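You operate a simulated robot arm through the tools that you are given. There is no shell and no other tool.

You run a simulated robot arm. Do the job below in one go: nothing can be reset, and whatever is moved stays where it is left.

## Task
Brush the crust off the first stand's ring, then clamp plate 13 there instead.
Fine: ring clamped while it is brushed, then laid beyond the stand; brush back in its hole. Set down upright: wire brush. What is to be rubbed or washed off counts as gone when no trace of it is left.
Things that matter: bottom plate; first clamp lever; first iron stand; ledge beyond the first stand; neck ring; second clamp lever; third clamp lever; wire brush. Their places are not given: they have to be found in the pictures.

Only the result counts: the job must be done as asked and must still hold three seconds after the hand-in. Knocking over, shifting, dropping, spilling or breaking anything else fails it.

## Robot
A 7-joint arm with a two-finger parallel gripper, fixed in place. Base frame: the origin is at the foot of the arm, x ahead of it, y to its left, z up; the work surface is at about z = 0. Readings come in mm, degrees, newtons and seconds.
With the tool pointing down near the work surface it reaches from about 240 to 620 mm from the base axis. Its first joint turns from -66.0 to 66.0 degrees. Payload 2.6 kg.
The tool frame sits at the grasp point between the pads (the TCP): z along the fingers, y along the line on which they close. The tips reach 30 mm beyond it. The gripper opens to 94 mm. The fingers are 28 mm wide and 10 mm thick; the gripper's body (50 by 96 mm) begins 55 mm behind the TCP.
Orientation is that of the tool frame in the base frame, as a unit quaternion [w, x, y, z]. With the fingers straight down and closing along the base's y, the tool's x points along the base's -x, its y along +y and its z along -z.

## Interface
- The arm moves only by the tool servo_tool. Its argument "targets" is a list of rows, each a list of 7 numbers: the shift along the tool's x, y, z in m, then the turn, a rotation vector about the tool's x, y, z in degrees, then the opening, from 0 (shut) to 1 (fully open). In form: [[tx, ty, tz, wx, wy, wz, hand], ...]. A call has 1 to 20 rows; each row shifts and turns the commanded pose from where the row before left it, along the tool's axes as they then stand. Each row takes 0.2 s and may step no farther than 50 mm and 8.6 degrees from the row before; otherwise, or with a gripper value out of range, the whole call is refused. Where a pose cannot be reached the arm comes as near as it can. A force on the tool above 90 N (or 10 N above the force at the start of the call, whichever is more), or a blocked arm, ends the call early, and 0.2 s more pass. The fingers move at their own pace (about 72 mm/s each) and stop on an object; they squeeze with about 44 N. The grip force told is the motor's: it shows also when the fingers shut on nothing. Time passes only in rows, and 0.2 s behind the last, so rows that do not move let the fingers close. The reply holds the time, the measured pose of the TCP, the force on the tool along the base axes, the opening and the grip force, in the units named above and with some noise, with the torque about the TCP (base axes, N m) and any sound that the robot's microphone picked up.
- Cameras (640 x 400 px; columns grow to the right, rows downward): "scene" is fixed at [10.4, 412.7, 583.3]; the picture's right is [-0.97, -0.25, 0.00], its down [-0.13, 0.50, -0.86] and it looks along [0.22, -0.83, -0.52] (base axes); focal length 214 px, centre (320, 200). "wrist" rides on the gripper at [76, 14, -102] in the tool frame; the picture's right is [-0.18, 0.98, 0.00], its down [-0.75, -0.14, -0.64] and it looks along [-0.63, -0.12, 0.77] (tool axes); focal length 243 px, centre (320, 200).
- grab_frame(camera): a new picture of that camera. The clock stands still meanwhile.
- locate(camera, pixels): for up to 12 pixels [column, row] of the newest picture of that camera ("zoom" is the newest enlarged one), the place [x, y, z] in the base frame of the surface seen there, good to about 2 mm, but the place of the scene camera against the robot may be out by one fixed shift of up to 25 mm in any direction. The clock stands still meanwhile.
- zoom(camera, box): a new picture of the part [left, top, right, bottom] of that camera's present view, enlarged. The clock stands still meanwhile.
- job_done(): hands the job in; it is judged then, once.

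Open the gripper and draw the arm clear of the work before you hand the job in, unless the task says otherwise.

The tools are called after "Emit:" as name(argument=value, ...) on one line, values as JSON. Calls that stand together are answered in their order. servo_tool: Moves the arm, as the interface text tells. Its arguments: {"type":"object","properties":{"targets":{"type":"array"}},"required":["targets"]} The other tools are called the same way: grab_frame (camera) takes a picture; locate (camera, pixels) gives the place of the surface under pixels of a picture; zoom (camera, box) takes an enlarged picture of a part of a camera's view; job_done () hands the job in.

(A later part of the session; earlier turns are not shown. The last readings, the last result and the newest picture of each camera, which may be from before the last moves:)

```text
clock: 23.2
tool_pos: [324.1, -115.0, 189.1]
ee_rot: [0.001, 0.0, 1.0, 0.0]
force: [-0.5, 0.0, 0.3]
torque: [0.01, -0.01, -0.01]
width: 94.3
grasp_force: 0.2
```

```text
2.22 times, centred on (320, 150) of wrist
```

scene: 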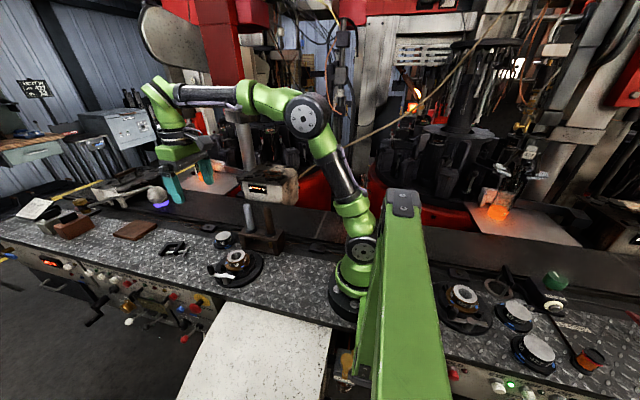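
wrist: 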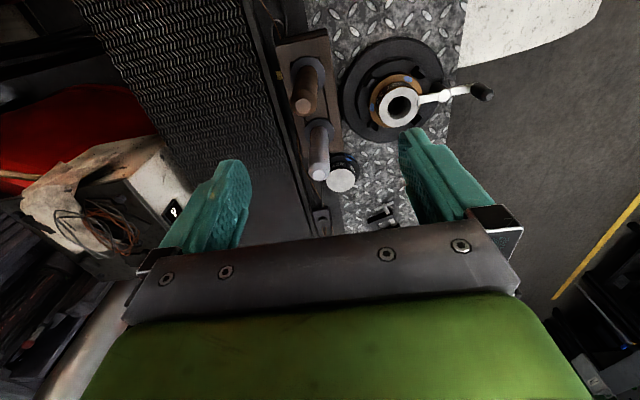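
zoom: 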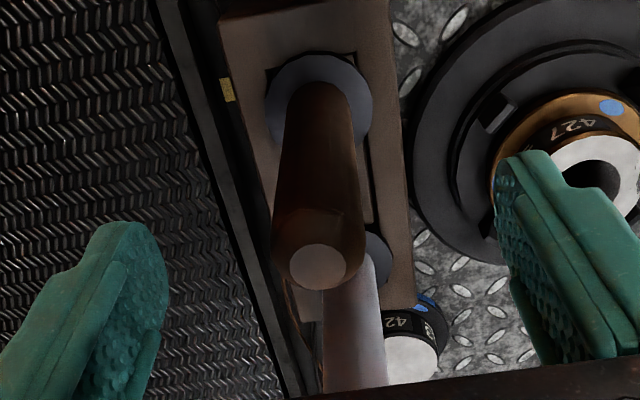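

Handle is centred between the fingers. I descend 49 mm and close on it.

Emit:
servo_tool(targets=[[0, 0, 0.025, 0, 0, 0, 1], [0, 0, 0.024, 0, 0, 0, 1], [0, 0, 0, 0, 0, 0, 0.4], [0, 0, 0, 0, 0, 0, 0], [0, 0, 0, 0, 0, 0, 0], [0, 0, 0, 0, 0, 0, 0], [0, 0, 0, 0, 0, 0, 0]])

Emit:
zoom(camera="wrist", box=[200, 0, 440, 240])

```text
clock: 24.8
tool_pos: [322.7, -114.1, 141.7]
ee_rot: [0.0, 0.002, 1.0, -0.001]
force: [-0.2, -0.8, -1.3]
torque: [0.02, -0.05, 0.02]
width: 23.8
grasp_force: 44.1
```

```text
1.67 times, centred on (320, 120) of wrist
```

zoom: 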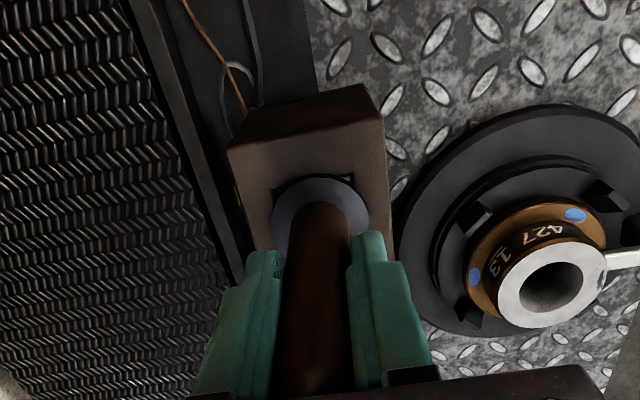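

Gripped firmly (23.8 mm, 44 N) at (322.7,-114.1,141.7). I lift straight up 140 mm and look at the brush's end.

Emit:
servo_tool(targets=[[0, 0, -0.01, 0, 0, 0, 0], [0, 0, -0.025, 0, 0, 0, 0], [0, 0, -0.035, 0, 0, 0, 0], [0, 0, -0.035, 0, 0, 0, 0], [0, 0, -0.035, 0, 0, 0, 0]])

Emit:
grab_frame(camera="scene")

Emit:
zoom(camera="scene", box=[220, 140, 320, 240])

Emit:
zoom(camera="wrist", box=[200, 0, 440, 240])

```text
clock: 26.0
tool_pos: [321.4, -114.5, 282.0]
ee_rot: [0.0, 0.001, 1.0, 0.0]
force: [-0.7, 0.0, -0.7]
torque: [-0.02, -0.03, 0.0]
width: 23.7
grasp_force: 44.1
```

```text
taken
```

scene: 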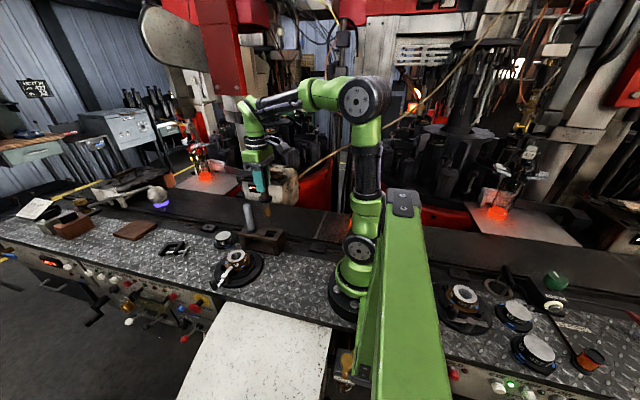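

```text
4.00 times, centred on (270, 190) of scene
```

zoom: 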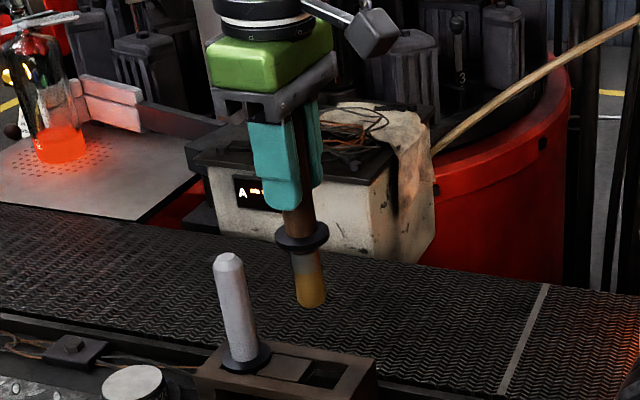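

```text
1.67 times, centred on (320, 120) of wrist
```

zoom: 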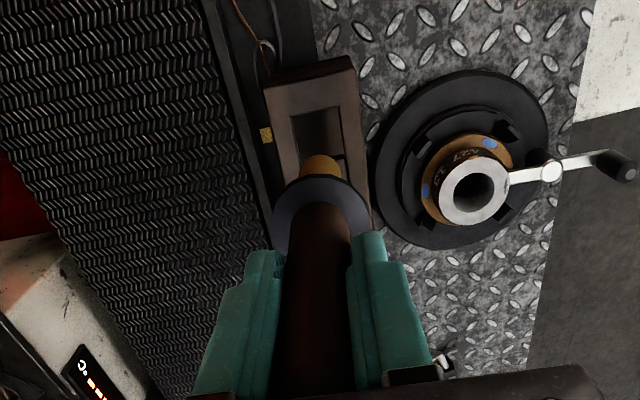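

The lifted tool shows a grey ferrule and brass-coloured bristle end. I zoom to confirm it and locate the tip.

Emit:
zoom(camera="scene", box=[255, 190, 285, 220])

Emit:
locate(camera="scene", pixels=[[267, 215], [267, 208], [267, 200], [264, 213], [271, 213]])

Emit:
zoom(camera="wrist", box=[280, 70, 360, 150])

Emit:
locate(camera="zoom", pixels=[[320, 120], [320, 170], [320, 90], [300, 60], [330, 40], [280, 130], [360, 130], [320, 195]])

```text
13.33 times, centred on (270, 205) of scene
```

zoom: 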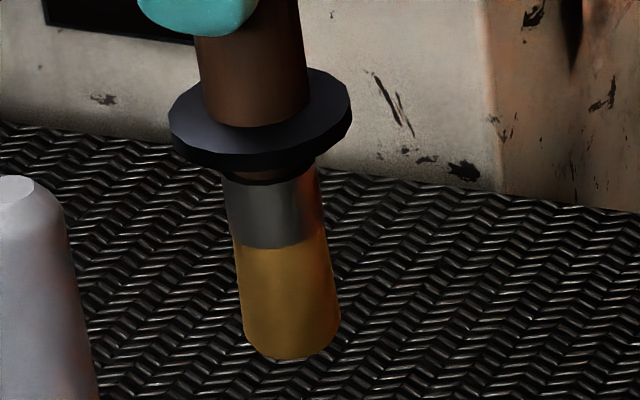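

```text
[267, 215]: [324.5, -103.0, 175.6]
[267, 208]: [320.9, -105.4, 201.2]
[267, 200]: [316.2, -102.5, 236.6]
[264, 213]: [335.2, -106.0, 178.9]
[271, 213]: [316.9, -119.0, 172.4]
```

```text
5.00 times, centred on (320, 110) of wrist
```

zoom: 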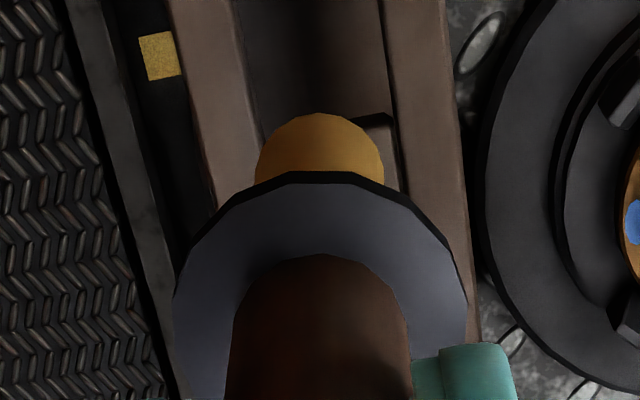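

```text
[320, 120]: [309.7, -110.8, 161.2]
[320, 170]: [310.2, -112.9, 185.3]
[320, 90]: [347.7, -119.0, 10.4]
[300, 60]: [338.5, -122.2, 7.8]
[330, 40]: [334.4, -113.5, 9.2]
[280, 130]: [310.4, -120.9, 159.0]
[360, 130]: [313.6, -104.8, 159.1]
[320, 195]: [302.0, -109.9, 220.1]
```

The brush tip sits about 123.5 mm below the TCP (tip z≈159 at TCP z 282), vertical, radius ~11. I carry it over to the crust at about (389,23) and lower to just above the ring top.

Emit:
servo_tool(targets=[[-0.0169, 0.0343, 0, 0, 0, 0, 0], [-0.0169, 0.0343, 0, 0, 0, 0, 0], [-0.0169, 0.0343, 0, 0, 0, 0, 0], [-0.0169, 0.0343, 0, 0, 0, 0, 0], [0, 0, 0.025, 0, 0, 0, 0], [0, 0, 0.025, 0, 0, 0, 0], [0, 0, 0.025, 0, 0, 0, 0], [0, 0, 0.012, 0, 0, 0, 0]])

Emit:
zoom(camera="wrist", box=[200, 0, 440, 200])

Emit:
zoom(camera="scene", box=[195, 220, 275, 290])

```text
clock: 27.8
tool_pos: [391.7, 20.1, 196.0]
ee_rot: [0.0, 0.002, 1.0, 0.0]
force: [0.1, -0.1, -2.2]
torque: [0.02, 0.01, 0.0]
width: 23.8
grasp_force: 43.7
```

```text
2.00 times, centred on (320, 100) of wrist
```

zoom: 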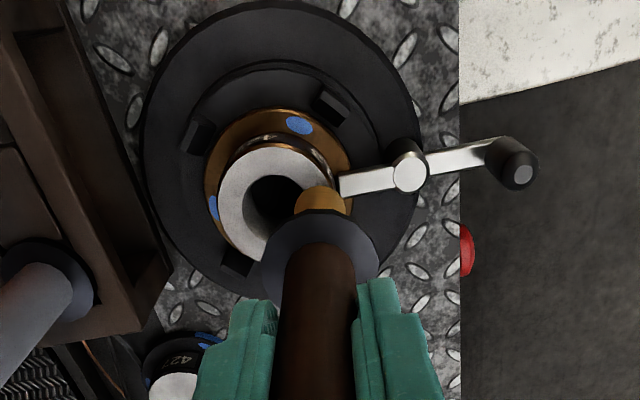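

```text
5.71 times, centred on (235, 255) of scene
```

zoom: 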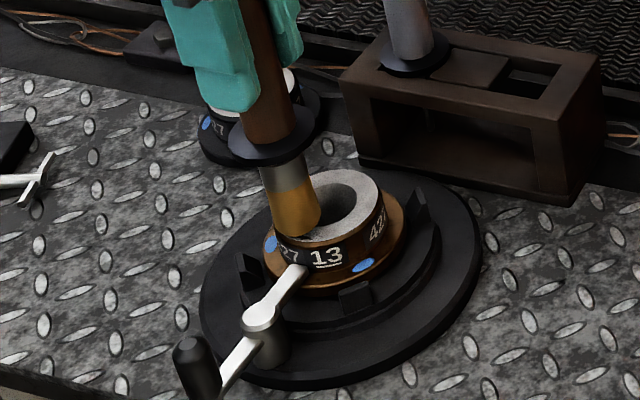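

Brush is just above the ring over the crust. I lower in small steps to find contact.

Emit:
servo_tool(targets=[[0, 0, 0.005, 0, 0, 0, 0], [0, 0, 0.004, 0, 0, 0, 0], [0, 0, 0.002, 0, 0, 0, 0]])

Emit:
zoom(camera="scene", box=[215, 235, 255, 275])

```text
clock: 28.6
tool_pos: [393.4, 22.7, 186.9]
ee_rot: [0.004, 0.002, 1.0, 0.0]
force: [-6.8, -2.0, 38.5]
torque: [-0.64, 0.84, -0.1]
width: 23.8
grasp_force: 43.9
```

```text
10.00 times, centred on (235, 255) of scene
```

zoom: 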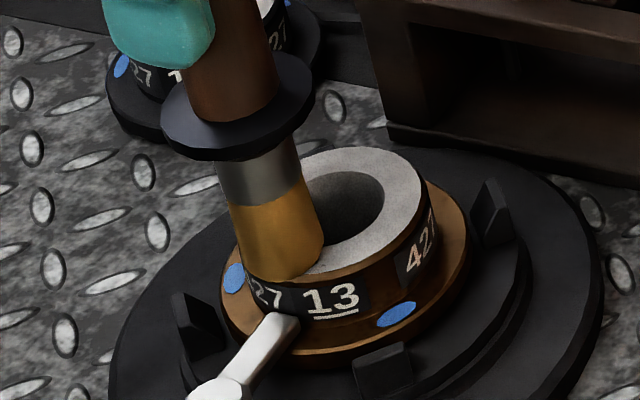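

Contact is strong (38 N up) at TCP z≈187. I back off 1.5 mm to a light pressure before rubbing.

Emit:
servo_tool(targets=[[0, 0, -0.0015, 0, 0, 0, 0]])

```text
clock: 29.0
tool_pos: [392.8, 22.0, 187.3]
ee_rot: [0.004, 0.0, 1.0, -0.001]
force: [5.4, -1.5, 24.8]
torque: [-0.22, -0.69, 0.04]
width: 23.8
grasp_force: 44.2
```

Still 25 N; I ease up another 1.2 mm.

Emit:
servo_tool(targets=[[0, 0, -0.0012, 0, 0, 0, 0]])

```text
clock: 29.4
tool_pos: [392.3, 22.6, 187.2]
ee_rot: [0.001, 0.001, 1.0, 0.0]
force: [6.2, -1.1, 15.6]
torque: [-0.17, -0.94, -0.02]
width: 23.9
grasp_force: 43.6
```

Pressure is now about 15 N. I rub back and forth along x across the patch (±12 mm).

Emit:
servo_tool(targets=[[0.007, 0, 0, 0, 0, 0, 0], [0.007, 0, 0, 0, 0, 0, 0], [-0.008, 0, 0, 0, 0, 0, 0], [-0.008, 0, 0, 0, 0, 0, 0], [-0.008, 0, 0, 0, 0, 0, 0], [0.008, 0, 0, 0, 0, 0, 0], [0.008, 0, 0, 0, 0, 0, 0], [0.008, 0, 0, 0, 0, 0, 0], [-0.008, 0, 0, 0, 0, 0, 0], [-0.008, 0, 0, 0, 0, 0, 0], [-0.008, 0, 0, 0, 0, 0, 0], [0.008, 0, 0, 0, 0, 0, 0], [0.008, 0, 0, 0, 0, 0, 0], [0.008, 0, 0, 0, 0, 0, 0]])

Emit:
zoom(camera="scene", box=[215, 235, 255, 275])

Emit:
zoom(camera="wrist", box=[260, 30, 420, 150])

```text
clock: 32.4
tool_pos: [377.2, 22.8, 187.2]
ee_rot: [0.001, 0.0, 1.0, 0.0]
force: [7.0, -0.7, 14.1]
torque: [-0.14, -0.9, 0.05]
width: 24.0
grasp_force: 44.1
```

```text
10.00 times, centred on (235, 255) of scene
```

zoom: 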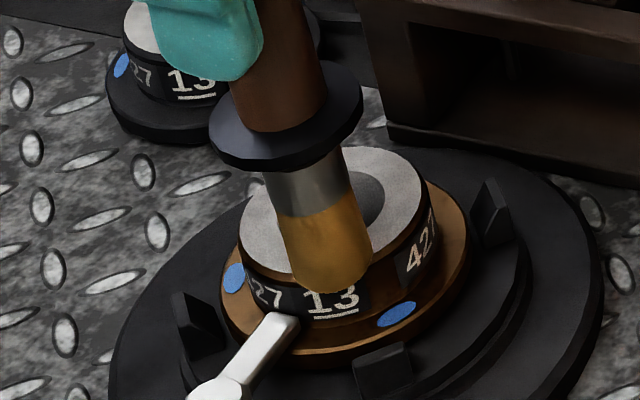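

```text
3.33 times, centred on (340, 90) of wrist
```

zoom: 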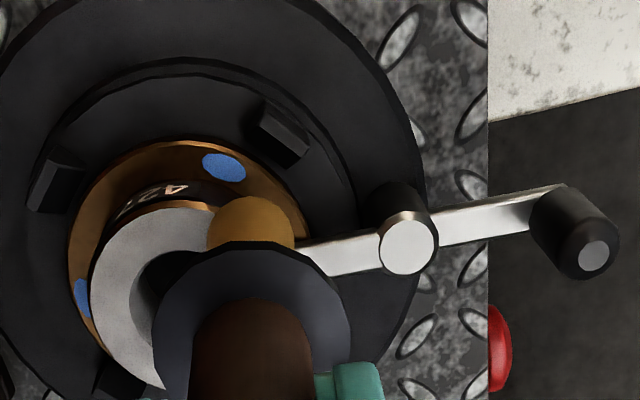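

The visible part of the patch location looks cleaner already. I lift the brush 35 mm and step aside to inspect the ring.

Emit:
servo_tool(targets=[[0, 0, -0.02, 0, 0, 0, 0], [0, 0, -0.03, 0, 0, 0, 0], [0.03, -0.01, -0.01, 0, 0, 0, 0], [0.03, -0.01, -0.01, 0, 0, 0, 0]])

Emit:
zoom(camera="scene", box=[215, 240, 255, 275])

Emit:
zoom(camera="wrist", box=[260, 30, 420, 180])

```text
clock: 33.4
tool_pos: [316.7, 3.5, 256.7]
ee_rot: [0.0, 0.0, 1.0, 0.0]
force: [0.4, -1.0, -1.6]
torque: [0.0, -0.02, -0.03]
width: 24.0
grasp_force: 43.5
```

```text
11.43 times, centred on (235, 258) of scene
```

zoom: 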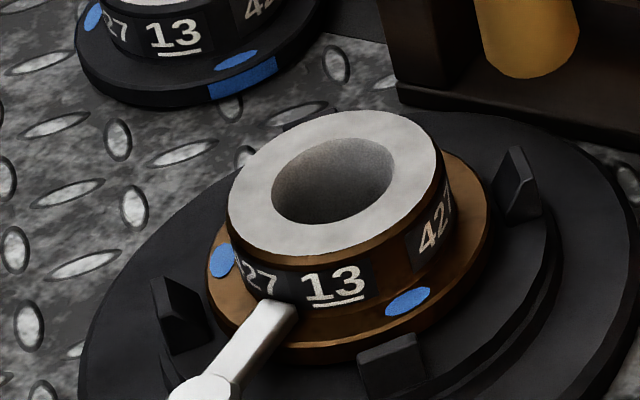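

```text
2.67 times, centred on (340, 105) of wrist
```

zoom: 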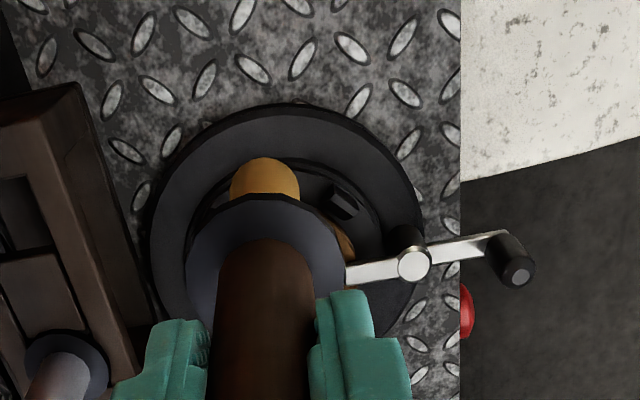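

The scene zoom shows a clean ring top. I verify at higher magnification and from the wrist camera at a different angle.

Emit:
servo_tool(targets=[[-0.01, -0.03, -0.02, 0, 0, 0, 0], [-0.01, -0.03, -0.02, 0, 0, 0, 0]])

Emit:
zoom(camera="scene", box=[225, 245, 250, 265])

Emit:
zoom(camera="wrist", box=[320, 40, 440, 140])

```text
clock: 34.0
tool_pos: [337.6, -60.1, 296.3]
ee_rot: [0.0, 0.001, 1.0, 0.0]
force: [0.0, 0.2, -1.1]
torque: [0.01, 0.0, 0.02]
width: 23.6
grasp_force: 44.1
```

```text
16.00 times, centred on (238, 255) of scene
```

zoom: 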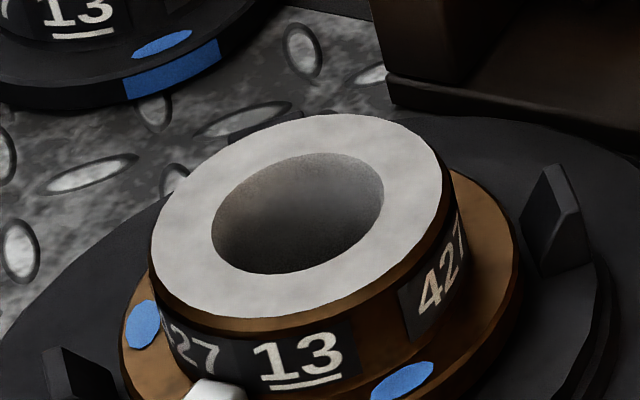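

```text
4.00 times, centred on (380, 90) of wrist
```

zoom: 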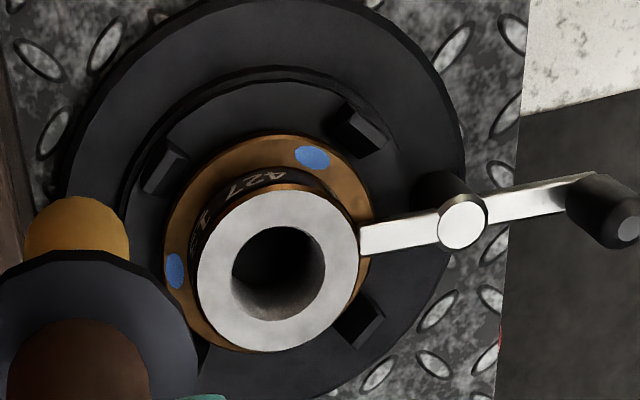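

Both views show the ring's top clean. One more close zoom at the former patch location before I put the brush back.

Emit:
zoom(camera="wrist", box=[365, 80, 420, 130])

Emit:
zoom(camera="scene", box=[226, 255, 242, 268])

```text
8.00 times, centred on (392, 105) of wrist
```

zoom: 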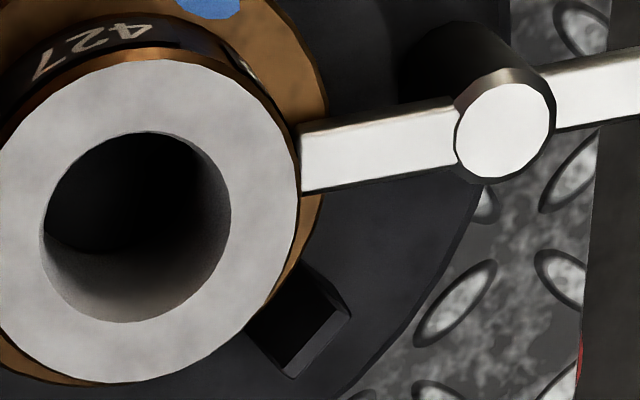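

```text
16.00 times, centred on (234, 262) of scene
```

zoom: 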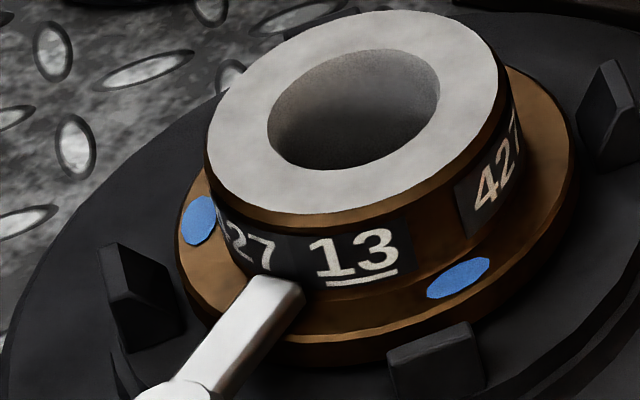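

The ring is clean everywhere the patch was. I now check the brush's seating in the grip (collar position vs. before) before returning it.

Emit:
zoom(camera="wrist", box=[200, 0, 440, 240])

Emit:
zoom(camera="wrist", box=[280, 70, 360, 150])

Emit:
locate(camera="zoom", pixels=[[320, 120], [320, 170], [280, 130], [360, 130], [320, 195]])

```text
1.67 times, centred on (320, 120) of wrist
```

zoom: 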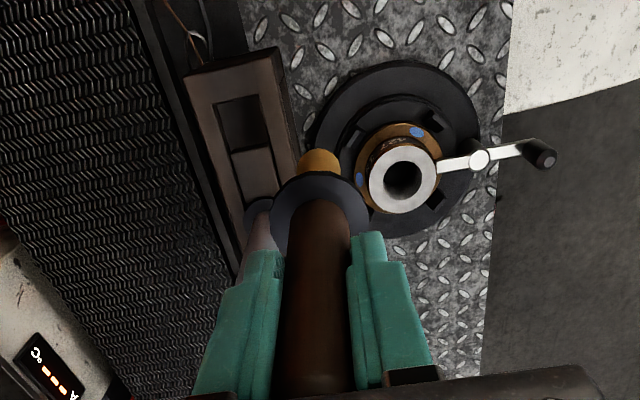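

```text
5.00 times, centred on (320, 110) of wrist
```

zoom: 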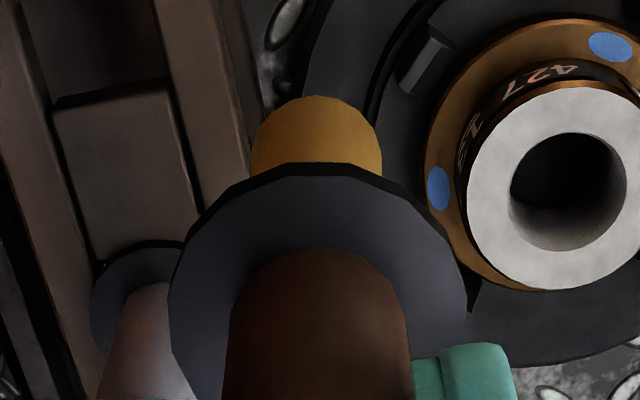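

```text
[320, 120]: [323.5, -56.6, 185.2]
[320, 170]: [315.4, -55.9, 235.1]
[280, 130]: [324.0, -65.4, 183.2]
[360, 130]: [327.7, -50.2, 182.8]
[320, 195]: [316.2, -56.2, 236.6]
```

The brush seems tilted by about 1–2° in the grip (tip toward -x). I measure the hole's rim and the tip's position precisely.

Emit:
locate(camera="zoom", pixels=[[318, 100], [318, 106], [318, 150], [260, 120], [372, 120], [255, 140], [378, 140], [175, 215], [460, 250], [320, 178]])

Emit:
zoom(camera="wrist", box=[250, 20, 330, 120])

```text
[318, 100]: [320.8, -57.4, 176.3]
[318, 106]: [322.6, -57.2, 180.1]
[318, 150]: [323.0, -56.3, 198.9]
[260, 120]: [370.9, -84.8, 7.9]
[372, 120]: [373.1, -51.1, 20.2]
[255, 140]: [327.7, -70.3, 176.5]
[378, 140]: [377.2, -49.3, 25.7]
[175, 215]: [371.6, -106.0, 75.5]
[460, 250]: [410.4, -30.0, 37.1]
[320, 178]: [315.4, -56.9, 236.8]
```

```text
4.00 times, centred on (290, 70) of wrist
```

zoom: 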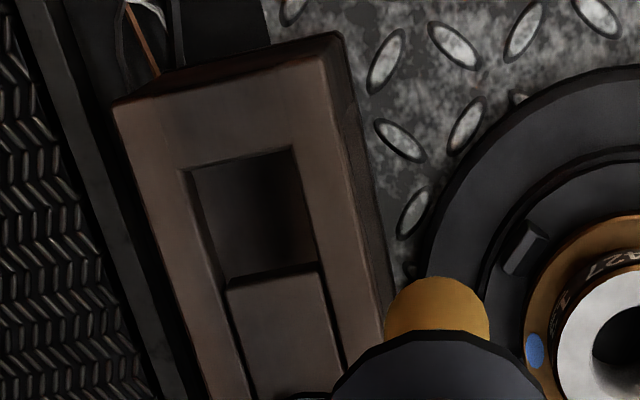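

The tip is displaced about 3–4 mm toward -x relative to the grip axis. I measure the hole rim corners in this zoom.

Emit:
locate(camera="zoom", pixels=[[180, 165], [294, 144], [238, 152], [200, 230], [312, 210], [272, 282], [230, 292], [318, 268], [185, 200], [302, 175]])

```text
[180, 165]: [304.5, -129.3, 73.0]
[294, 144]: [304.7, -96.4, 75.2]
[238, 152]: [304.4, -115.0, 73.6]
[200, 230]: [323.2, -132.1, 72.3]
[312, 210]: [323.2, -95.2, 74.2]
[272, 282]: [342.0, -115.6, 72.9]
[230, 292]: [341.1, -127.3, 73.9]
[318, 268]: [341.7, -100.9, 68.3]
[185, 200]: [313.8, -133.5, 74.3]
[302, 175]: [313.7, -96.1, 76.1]
```

Hole spans x 305–340, y -131–-97 (centre ≈(322.7,-114)), so clearance is a few mm. I move above it, correcting the tilt by -1.6° about the tool y, and check alignment.

Emit:
servo_tool(targets=[[0.0073, -0.0271, 0, 0, 0, 0, 0], [0.0073, -0.0271, 0, 0, -1.6, 0, 0], [0, 0, 0.02, 0, 0, 0, 0], [0, 0, 0, 0, 0, 0, 0]])

Emit:
zoom(camera="wrist", box=[280, 50, 360, 130])

Emit:
zoom(camera="scene", box=[240, 190, 300, 250])

```text
clock: 35.0
tool_pos: [322.4, -112.4, 277.5]
ee_rot: [0.014, 0.001, 1.0, 0.0]
force: [0.7, -0.1, -0.3]
torque: [0.0, -0.03, 0.0]
width: 24.0
grasp_force: 44.2
```

```text
5.00 times, centred on (320, 90) of wrist
```

zoom: 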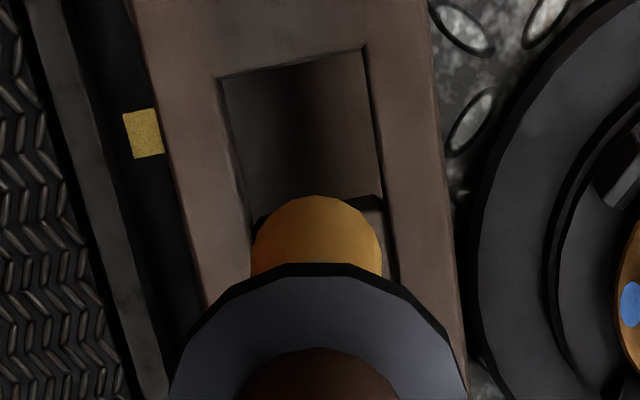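

```text
6.67 times, centred on (270, 220) of scene
```

zoom: 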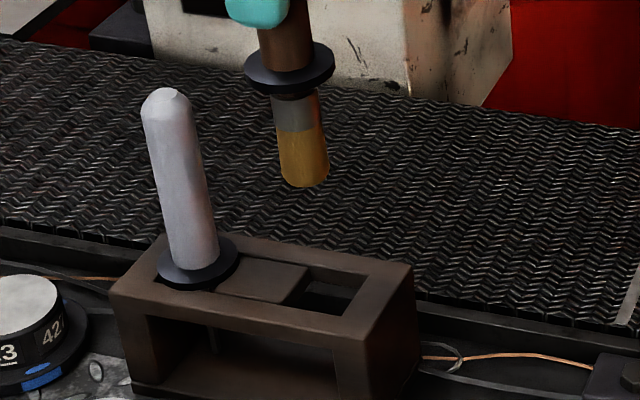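

Commanded y is about 2.8 mm short of the original; I correct that and measure the tip against the hole once more.

Emit:
servo_tool(targets=[[-0.0007, -0.0028, 0.02, 0, 0, 0, 0], [0, 0, 0.02, 0, 0, 0, 0], [0, 0, 0, 0, 0, 0, 0]])

Emit:
zoom(camera="wrist", box=[280, 50, 360, 130])

Emit:
locate(camera="zoom", pixels=[[316, 205], [316, 215], [316, 240], [280, 225], [350, 225], [260, 240], [375, 240]])

Emit:
zoom(camera="scene", box=[240, 200, 300, 250])

```text
clock: 35.8
tool_pos: [324.1, -114.1, 236.8]
ee_rot: [0.014, -0.001, 1.0, 0.0]
force: [-0.2, -0.1, -0.6]
torque: [-0.02, 0.03, 0.02]
width: 23.9
grasp_force: 44.1
```

```text
5.00 times, centred on (320, 90) of wrist
```

zoom: 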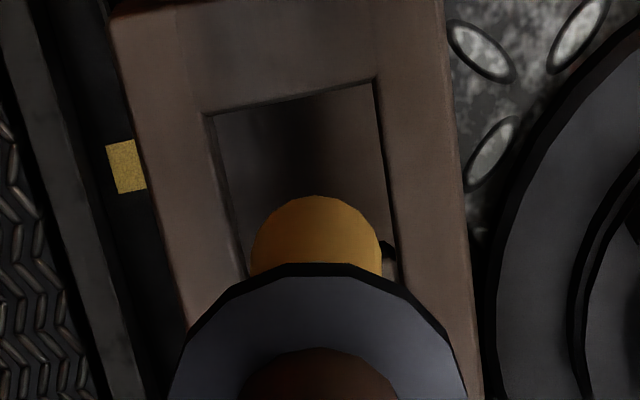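

```text
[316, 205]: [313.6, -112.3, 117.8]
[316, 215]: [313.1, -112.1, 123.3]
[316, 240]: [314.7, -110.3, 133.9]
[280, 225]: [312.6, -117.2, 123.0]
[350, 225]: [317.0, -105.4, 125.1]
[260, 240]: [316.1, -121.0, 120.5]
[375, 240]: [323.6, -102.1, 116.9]
```

```text
8.00 times, centred on (270, 225) of scene
```

zoom: 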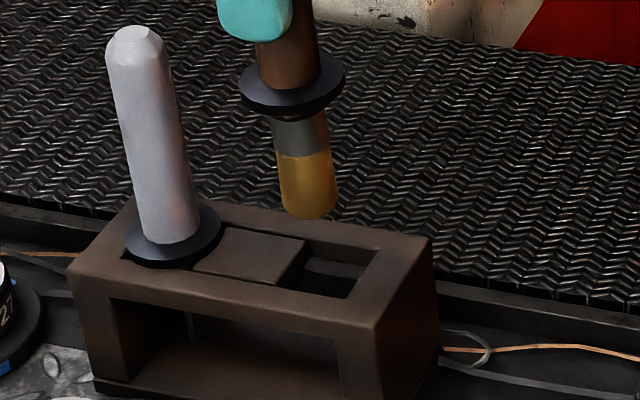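

Tip is centred within ~2 mm of the hole, which has ~4 mm clearance. I lower into the hole in steps, watching the force.

Emit:
servo_tool(targets=[[0.001, -0.0005, 0.02, 0, 0, 0, 0], [0, 0, 0.02, 0, 0, 0, 0], [0, 0, 0.015, 0, 0, 0, 0]])

Emit:
zoom(camera="scene", box=[240, 200, 300, 250])

```text
clock: 36.6
tool_pos: [325.6, -114.7, 182.1]
ee_rot: [0.015, 0.002, 1.0, 0.0]
force: [-0.4, 0.3, -0.9]
torque: [-0.01, -0.02, 0.04]
width: 23.9
grasp_force: 44.1
```

```text
8.00 times, centred on (270, 225) of scene
```

zoom: 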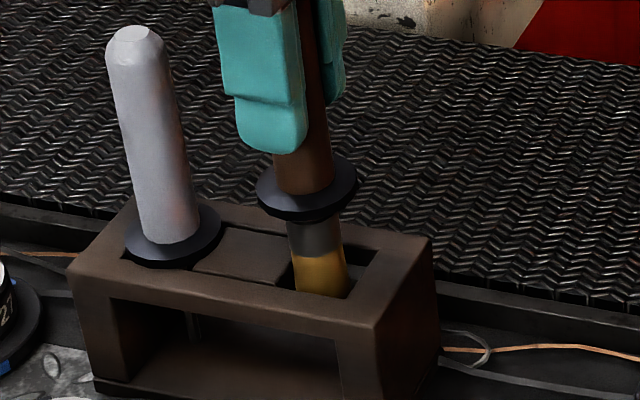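

The tilt made the descent drift +x by ~2.5 mm (the brush is nearer the left/+x wall of the hole). I shift back -x and continue down, compensating the drift.

Emit:
servo_tool(targets=[[0.0023, 0, 0, 0, 0, 0, 0], [0.0005, 0, 0.016, 0, 0, 0, 0], [0.0005, 0, 0.014, 0, 0, 0, 0]])

Emit:
zoom(camera="scene", box=[240, 200, 300, 250])

Emit:
zoom(camera="wrist", box=[260, 60, 380, 160])

```text
clock: 37.4
tool_pos: [320.2, -115.1, 152.2]
ee_rot: [0.014, 0.001, 1.0, 0.0]
force: [0.3, 0.9, -0.2]
torque: [0.0, 0.0, 0.01]
width: 23.8
grasp_force: 43.9
```

```text
8.00 times, centred on (270, 225) of scene
```

zoom: 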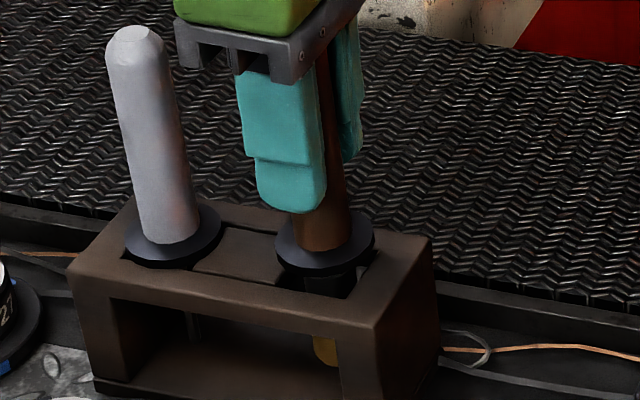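

```text
4.00 times, centred on (320, 110) of wrist
```

zoom: 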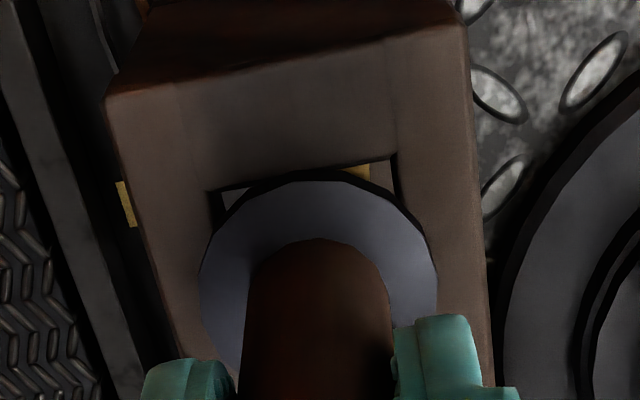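

Aligned over the hole and about 9 mm above seated. I lower the last bit slowly.

Emit:
servo_tool(targets=[[0.0002, 0, 0.006, 0, 0, 0, 0], [0, 0, 0.002, 0, 0, 0, 0]])

Emit:
zoom(camera="scene", box=[240, 200, 300, 250])

```text
clock: 38.0
tool_pos: [320.6, -113.5, 145.0]
ee_rot: [0.014, 0.001, 1.0, 0.001]
force: [-0.6, 0.1, -0.5]
torque: [0.0, 0.02, 0.01]
width: 23.8
grasp_force: 43.9
```

```text
8.00 times, centred on (270, 225) of scene
```

zoom: 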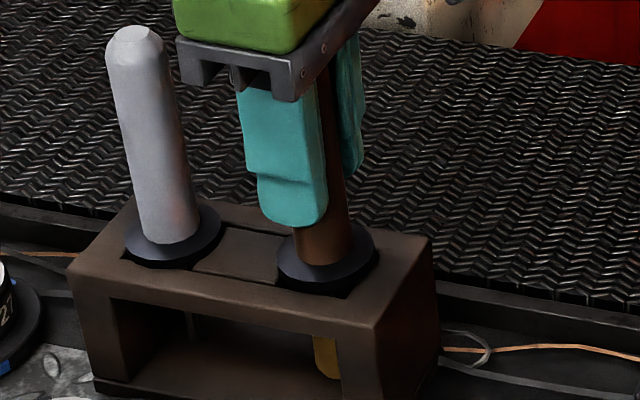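

Nearly seated. I go 2 mm more, then 1.5 mm, checking for contact.

Emit:
servo_tool(targets=[[0, 0, 0.002, 0, 0, 0, 0], [0, 0, 0.001, 0, 0, 0, 0]])

```text
clock: 38.6
tool_pos: [322.1, -113.5, 141.9]
ee_rot: [0.014, 0.001, 1.0, 0.0]
force: [0.3, -0.1, -1.1]
torque: [0.0, 0.02, -0.02]
width: 24.0
grasp_force: 44.4
```

No contact yet at 141.9 mm. I lower another 1 mm and check.

Emit:
servo_tool(targets=[[0, 0, 0.001, 0, 0, 0, 0], [0, 0, 0.0007, 0, 0, 0, 0]])

Emit:
zoom(camera="scene", box=[250, 215, 285, 250])

```text
clock: 39.2
tool_pos: [322.7, -113.9, 141.3]
ee_rot: [0.015, 0.002, 1.0, 0.0]
force: [-4.5, 2.1, 13.7]
torque: [0.05, 0.34, 0.03]
width: 23.7
grasp_force: 43.8
```

```text
11.43 times, centred on (268, 232) of scene
```

zoom: 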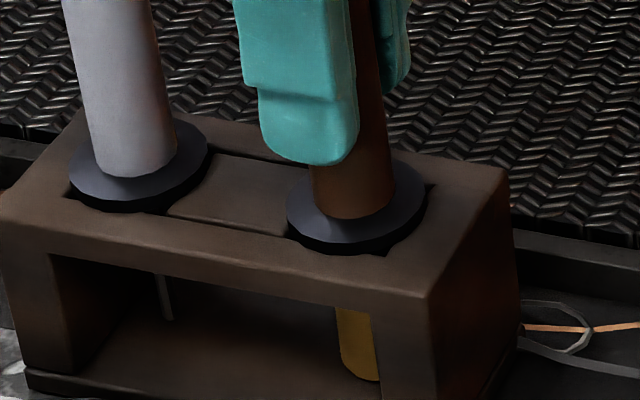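

Contact (13.7 N): the collar is seated. I open the fingers and retreat straight up.

Emit:
servo_tool(targets=[[0, 0, -0.0008, 0, 0, 0, 0], [0, 0, 0, 0, 0, 0, 0.5], [0, 0, 0, 0, 0, 0, 1], [0, 0, 0, 0, 0, 0, 1], [0, 0, -0.03, 0, 0, 0, 1], [0, 0, -0.04, 0, 0, 0, 1], [0, 0, -0.04, 0, 0, 0, 1]])

Emit:
grab_frame(camera="scene")

Emit:
zoom(camera="scene", box=[240, 195, 300, 255])

Emit:
zoom(camera="wrist", box=[200, 0, 440, 200])

```text
clock: 40.8
tool_pos: [319.0, -114.2, 248.5]
ee_rot: [0.014, 0.001, 1.0, 0.0]
force: [-0.4, -0.4, 0.4]
torque: [-0.02, 0.0, 0.0]
width: 93.9
grasp_force: 0.1
```

```text
taken
```

scene: 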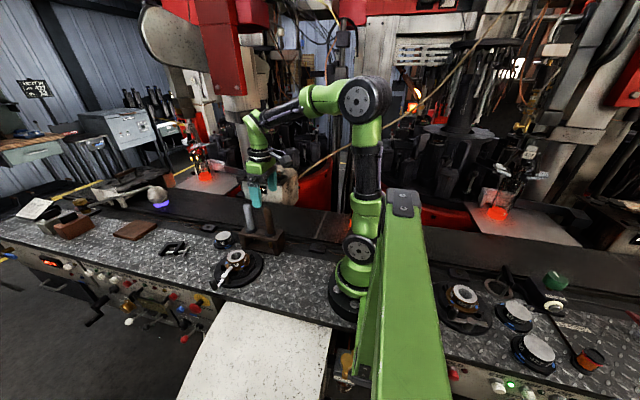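

```text
6.67 times, centred on (270, 225) of scene
```

zoom: 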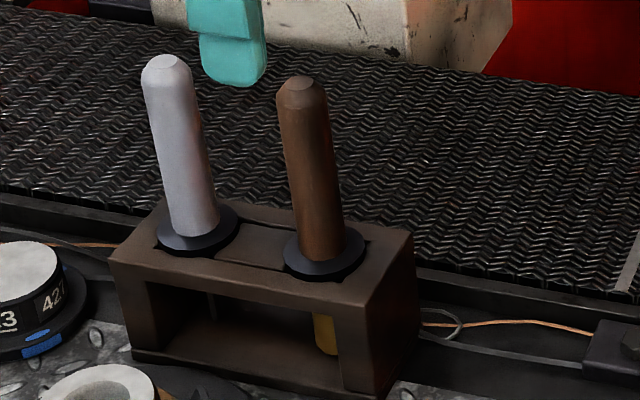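

```text
2.00 times, centred on (320, 100) of wrist
```

zoom: 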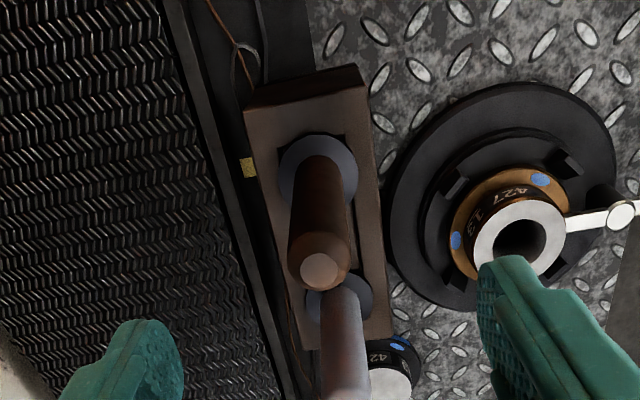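

The brush stands upright in its hole again, as before. I level the hand, cross over to the lever knob (now near (390,109)) and turn the yaw to straddle it.

Emit:
servo_tool(targets=[[0, 0, 0, 0, 1.6, 0, 1], [-0.0142, 0.0448, 0, 0, 0, 0, 0.6], [-0.0142, 0.0448, 0, 0, 0, 0, 0.28], [-0.0142, 0.0448, 0, 0, 0, 0, 0.28], [-0.0142, 0.0448, 0, 0, 0, 0, 0.28], [-0.0142, 0.0446, 0, 0, 0, 0, 0.28], [0, 0, 0, 0, 0, -8.2, 0.28], [0, 0, 0, 0, 0, -8.2, 0.28], [0, 0, 0, 0, 0, -8.2, 0.28], [0, 0, 0, 0, 0, -8.2, 0.28], [0, 0, 0, 0, 0, -8.2, 0.28], [0, 0, 0, 0, 0, -8.2, 0.28], [0, 0, 0, 0, 0, -8.2, 0.28], [0, 0, 0, 0, 0, -8.2, 0.28], [0, 0, 0, 0, 0, -8.2, 0.28], [0, 0, 0, 0, 0, -8.2, 0.28], [0, 0, 0, 0, 0, -8.0, 0.28], [0, 0, 0.04, 0, 0, 0, 0.28], [0, 0, 0.04, 0, 0, 0, 0.28]])

Emit:
zoom(camera="wrist", box=[200, 0, 440, 220])

```text
clock: 44.8
tool_pos: [392.0, 109.7, 169.7]
ee_rot: [0.0, -0.707, 0.707, 0.0]
force: [0.3, -0.4, -0.3]
torque: [-0.01, -0.04, 0.01]
width: 26.2
grasp_force: 0.0
```

```text
1.82 times, centred on (320, 110) of wrist
```

zoom: 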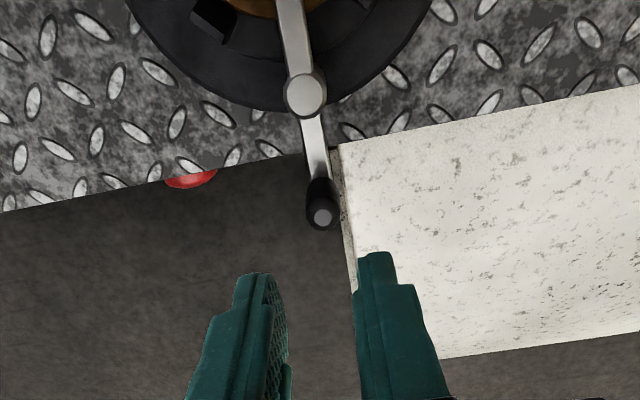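

The knob is seen at (322,215) between the fingers. I locate it precisely before lowering.

Emit:
locate(camera="zoom", pixels=[[321, 215], [305, 93], [318, 150], [290, 20]])

```text
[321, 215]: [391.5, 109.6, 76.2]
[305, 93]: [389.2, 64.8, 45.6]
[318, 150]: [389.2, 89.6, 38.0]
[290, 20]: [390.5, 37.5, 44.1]
```

Knob is at (391,109.6), matching the hand. I lower to straddle it (TCP z≈82).

Emit:
servo_tool(targets=[[0, 0, 0.03, 0, 0, 0, 0.28], [0, 0, 0.03, 0, 0, 0, 0.28], [0, 0, 0.027, 0, 0, 0, 0.28]])

Emit:
zoom(camera="wrist", box=[200, 0, 440, 220])

```text
clock: 45.6
tool_pos: [391.3, 108.7, 80.9]
ee_rot: [0.001, -0.706, 0.708, -0.001]
force: [-0.9, 0.3, -0.1]
torque: [0.04, -0.01, -0.01]
width: 26.4
grasp_force: 0.1
```

```text
1.82 times, centred on (320, 110) of wrist
```

zoom: 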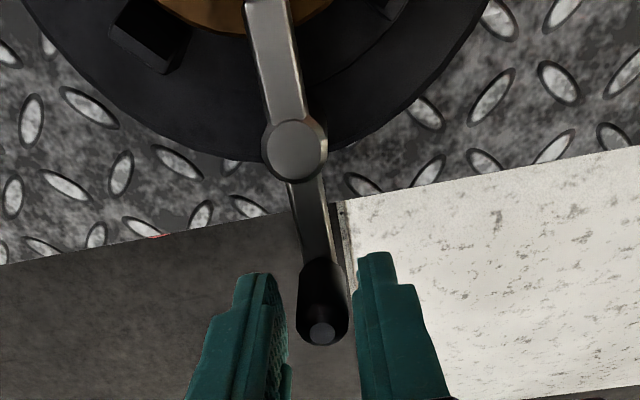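

Straddled. I swing the lever back toward +x along the reverse arc.

Emit:
servo_tool(targets=[[0.00042, -0.00593, 0, 0, 0, 8, 0.28], [0.00042, -0.00593, 0, 0, 0, 8, 0.28], [0.00042, -0.00593, 0, 0, 0, 8, 0.28], [0.00042, -0.00593, 0, 0, 0, 8, 0.28], [0.00042, -0.00593, 0, 0, 0, 8, 0.28], [0.00042, -0.00593, 0, 0, 0, 8, 0.28], [0.00042, -0.00593, 0, 0, 0, 8, 0.28], [0.00042, -0.00593, 0, 0, 0, 8, 0.28], [0.00042, -0.00593, 0, 0, 0, 8, 0.28], [0.00042, -0.00593, 0, 0, 0, 8, 0.28], [0.00042, -0.00593, 0, 0, 0, 8, 0.28]])

Emit:
zoom(camera="wrist", box=[200, 0, 440, 220])

Emit:
zoom(camera="scene", box=[190, 230, 280, 300])

```text
clock: 48.0
tool_pos: [432.5, 67.1, 83.9]
ee_rot: [0.0, -0.014, 1.0, 0.0]
force: [0.2, -0.4, -0.1]
torque: [0.01, 0.03, 0.0]
width: 26.3
grasp_force: 0.0
```

```text
1.82 times, centred on (320, 110) of wrist
```

zoom: 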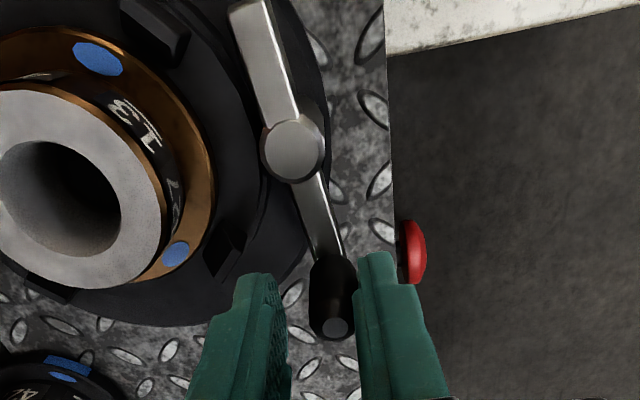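

```text
5.71 times, centred on (235, 265) of scene
```

zoom: 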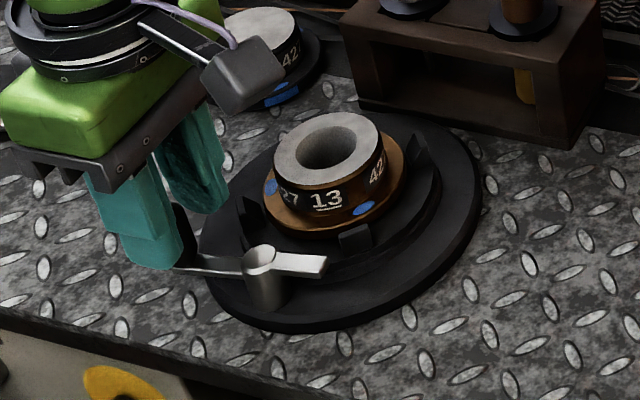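

The lever is a few degrees short of its original position. I push another 8° gently.

Emit:
servo_tool(targets=[[0.0002, -0.003, 0, 0, 0, 4, 0.28], [0.0002, -0.003, 0, 0, 0, 4, 0.28], [0.0001, -0.0015, 0, 0, 0, 2, 0.28]])

Emit:
zoom(camera="wrist", box=[200, 0, 440, 220])

Emit:
locate(camera="zoom", pixels=[[290, 150], [260, 20], [340, 325]])

```text
clock: 48.8
tool_pos: [432.9, 61.3, 82.2]
ee_rot: [0.0, 0.071, 0.997, 0.001]
force: [-0.7, 2.3, 2.0]
torque: [0.07, 0.02, -0.02]
width: 27.4
grasp_force: 1.1
```

```text
1.82 times, centred on (320, 110) of wrist
```

zoom: 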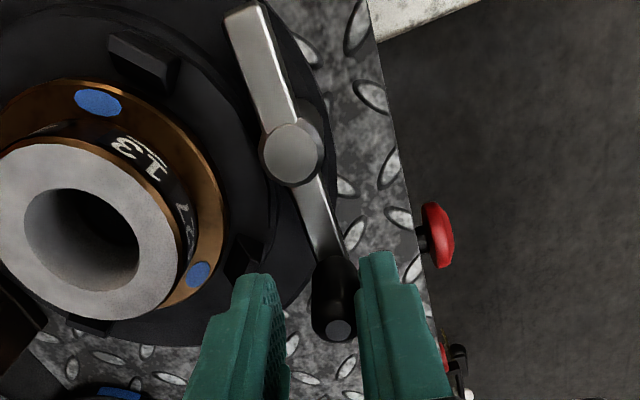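

```text
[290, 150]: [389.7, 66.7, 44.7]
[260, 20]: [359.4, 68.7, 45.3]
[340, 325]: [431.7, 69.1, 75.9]
```

The lever is against its stop at the original open position (knob (432,69)). I back off, lift, level the yaw and move above the ring with the fingers at ~70 mm.

Emit:
servo_tool(targets=[[0, 0.003, 0, 0, 0, 0, 0.3], [0, 0, -0.03, 0, 0, 0, 0.3], [0, 0, -0.04, 0, 0, 0, 0.5], [0, 0, -0.02, 0, 0, -8.1, 0.76], [0.022, -0.032, 0, 0, 0, 0, 0.76], [0.022, -0.032, 0, 0, 0, 0, 0.76], [0, 0, 0, 0, 0, 0, 0.76]])

Emit:
zoom(camera="wrist", box=[200, 0, 440, 220])

Emit:
zoom(camera="scene", box=[190, 230, 280, 300])

```text
clock: 50.4
tool_pos: [386.8, -1.7, 174.6]
ee_rot: [0.001, 0.0, 1.0, 0.001]
force: [-0.1, 1.0, -0.4]
torque: [0.01, -0.02, -0.03]
width: 71.5
grasp_force: 0.1
```

```text
1.82 times, centred on (320, 110) of wrist
```

zoom: 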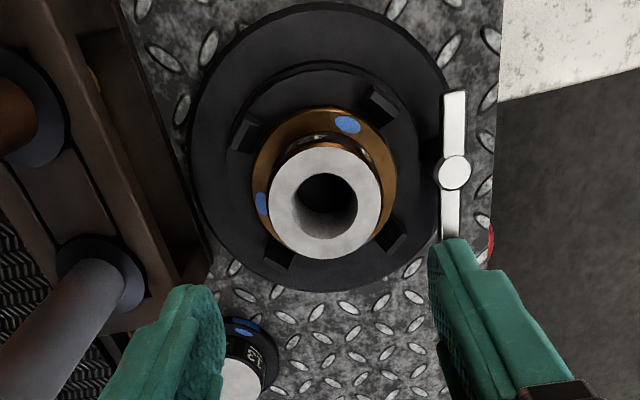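

```text
5.71 times, centred on (235, 265) of scene
```

zoom: 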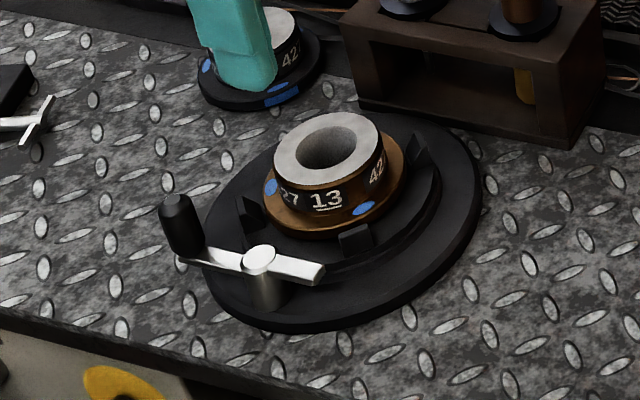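

I measure the ring's centre again from this view before descending.

Emit:
locate(camera="zoom", pixels=[[273, 200], [379, 190], [322, 152], [328, 247], [290, 165], [365, 165], [285, 235], [370, 225]])

Emit:
servo_tool(targets=[[0, 0, 0.0001, 0, 0, 0, 0.76]])

```text
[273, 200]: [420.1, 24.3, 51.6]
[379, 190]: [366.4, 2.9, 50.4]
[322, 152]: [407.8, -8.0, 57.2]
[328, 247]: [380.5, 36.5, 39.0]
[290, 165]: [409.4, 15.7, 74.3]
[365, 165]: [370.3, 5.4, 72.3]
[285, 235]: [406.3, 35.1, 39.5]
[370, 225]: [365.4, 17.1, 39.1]
```

```text
clock: 50.8
tool_pos: [387.4, -0.7, 174.1]
ee_rot: [-0.001, 0.0, 1.0, 0.0]
force: [-0.1, 0.1, 1.0]
torque: [-0.02, -0.01, -0.01]
width: 71.5
grasp_force: 0.0
```

Those readings applied to the scene zoom; I retake the wrist zoom and measure again.

Emit:
zoom(camera="wrist", box=[200, 0, 440, 220])

Emit:
locate(camera="zoom", pixels=[[274, 200], [379, 190], [322, 152], [328, 247], [290, 165], [365, 165], [285, 235], [370, 225]])

```text
1.82 times, centred on (320, 110) of wrist
```

zoom: 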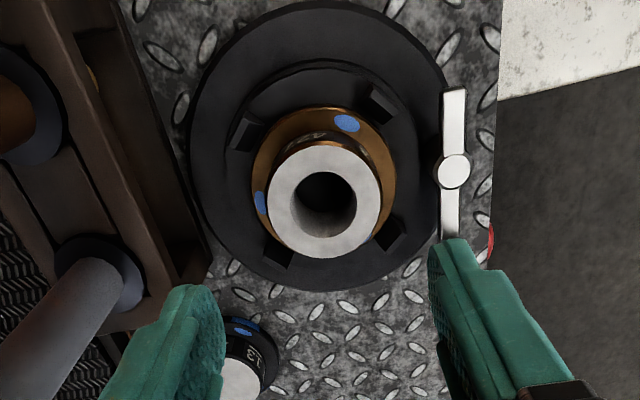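

```text
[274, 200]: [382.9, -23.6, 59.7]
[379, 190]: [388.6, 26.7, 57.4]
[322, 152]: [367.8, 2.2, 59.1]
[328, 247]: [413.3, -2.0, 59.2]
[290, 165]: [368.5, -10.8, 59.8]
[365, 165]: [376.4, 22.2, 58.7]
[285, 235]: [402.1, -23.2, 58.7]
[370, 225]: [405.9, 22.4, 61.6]
```

Ring centre ≈(389.5,0.7), top z 59. I shift 2 mm and descend to TCP z≈72 (tips just above the flange), then close.

Emit:
servo_tool(targets=[[-0.002, 0.002, 0.03, 0, 0, 0, 0.76], [0, 0, 0.03, 0, 0, 0, 0.76], [0, 0, 0.03, 0, 0, 0, 0.76], [0, 0, 0.011, 0, 0, 0, 0.76]])

Emit:
zoom(camera="wrist", box=[200, 60, 440, 240])

Emit:
zoom(camera="scene", box=[190, 220, 280, 290])

```text
clock: 51.8
tool_pos: [391.7, 0.1, 72.7]
ee_rot: [0.0, 0.001, 1.0, 0.0]
force: [0.1, 0.3, 0.0]
torque: [0.04, 0.02, -0.01]
width: 71.5
grasp_force: 0.0
```

```text
2.22 times, centred on (320, 150) of wrist
```

zoom: 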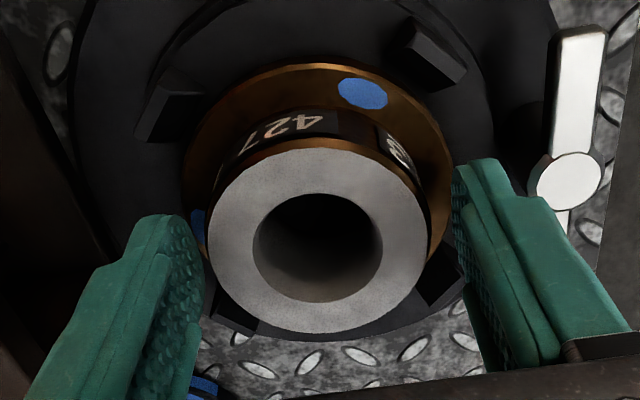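

```text
5.71 times, centred on (235, 255) of scene
```

zoom: 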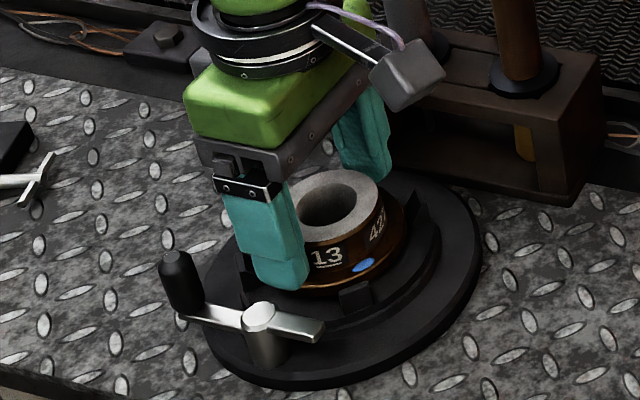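

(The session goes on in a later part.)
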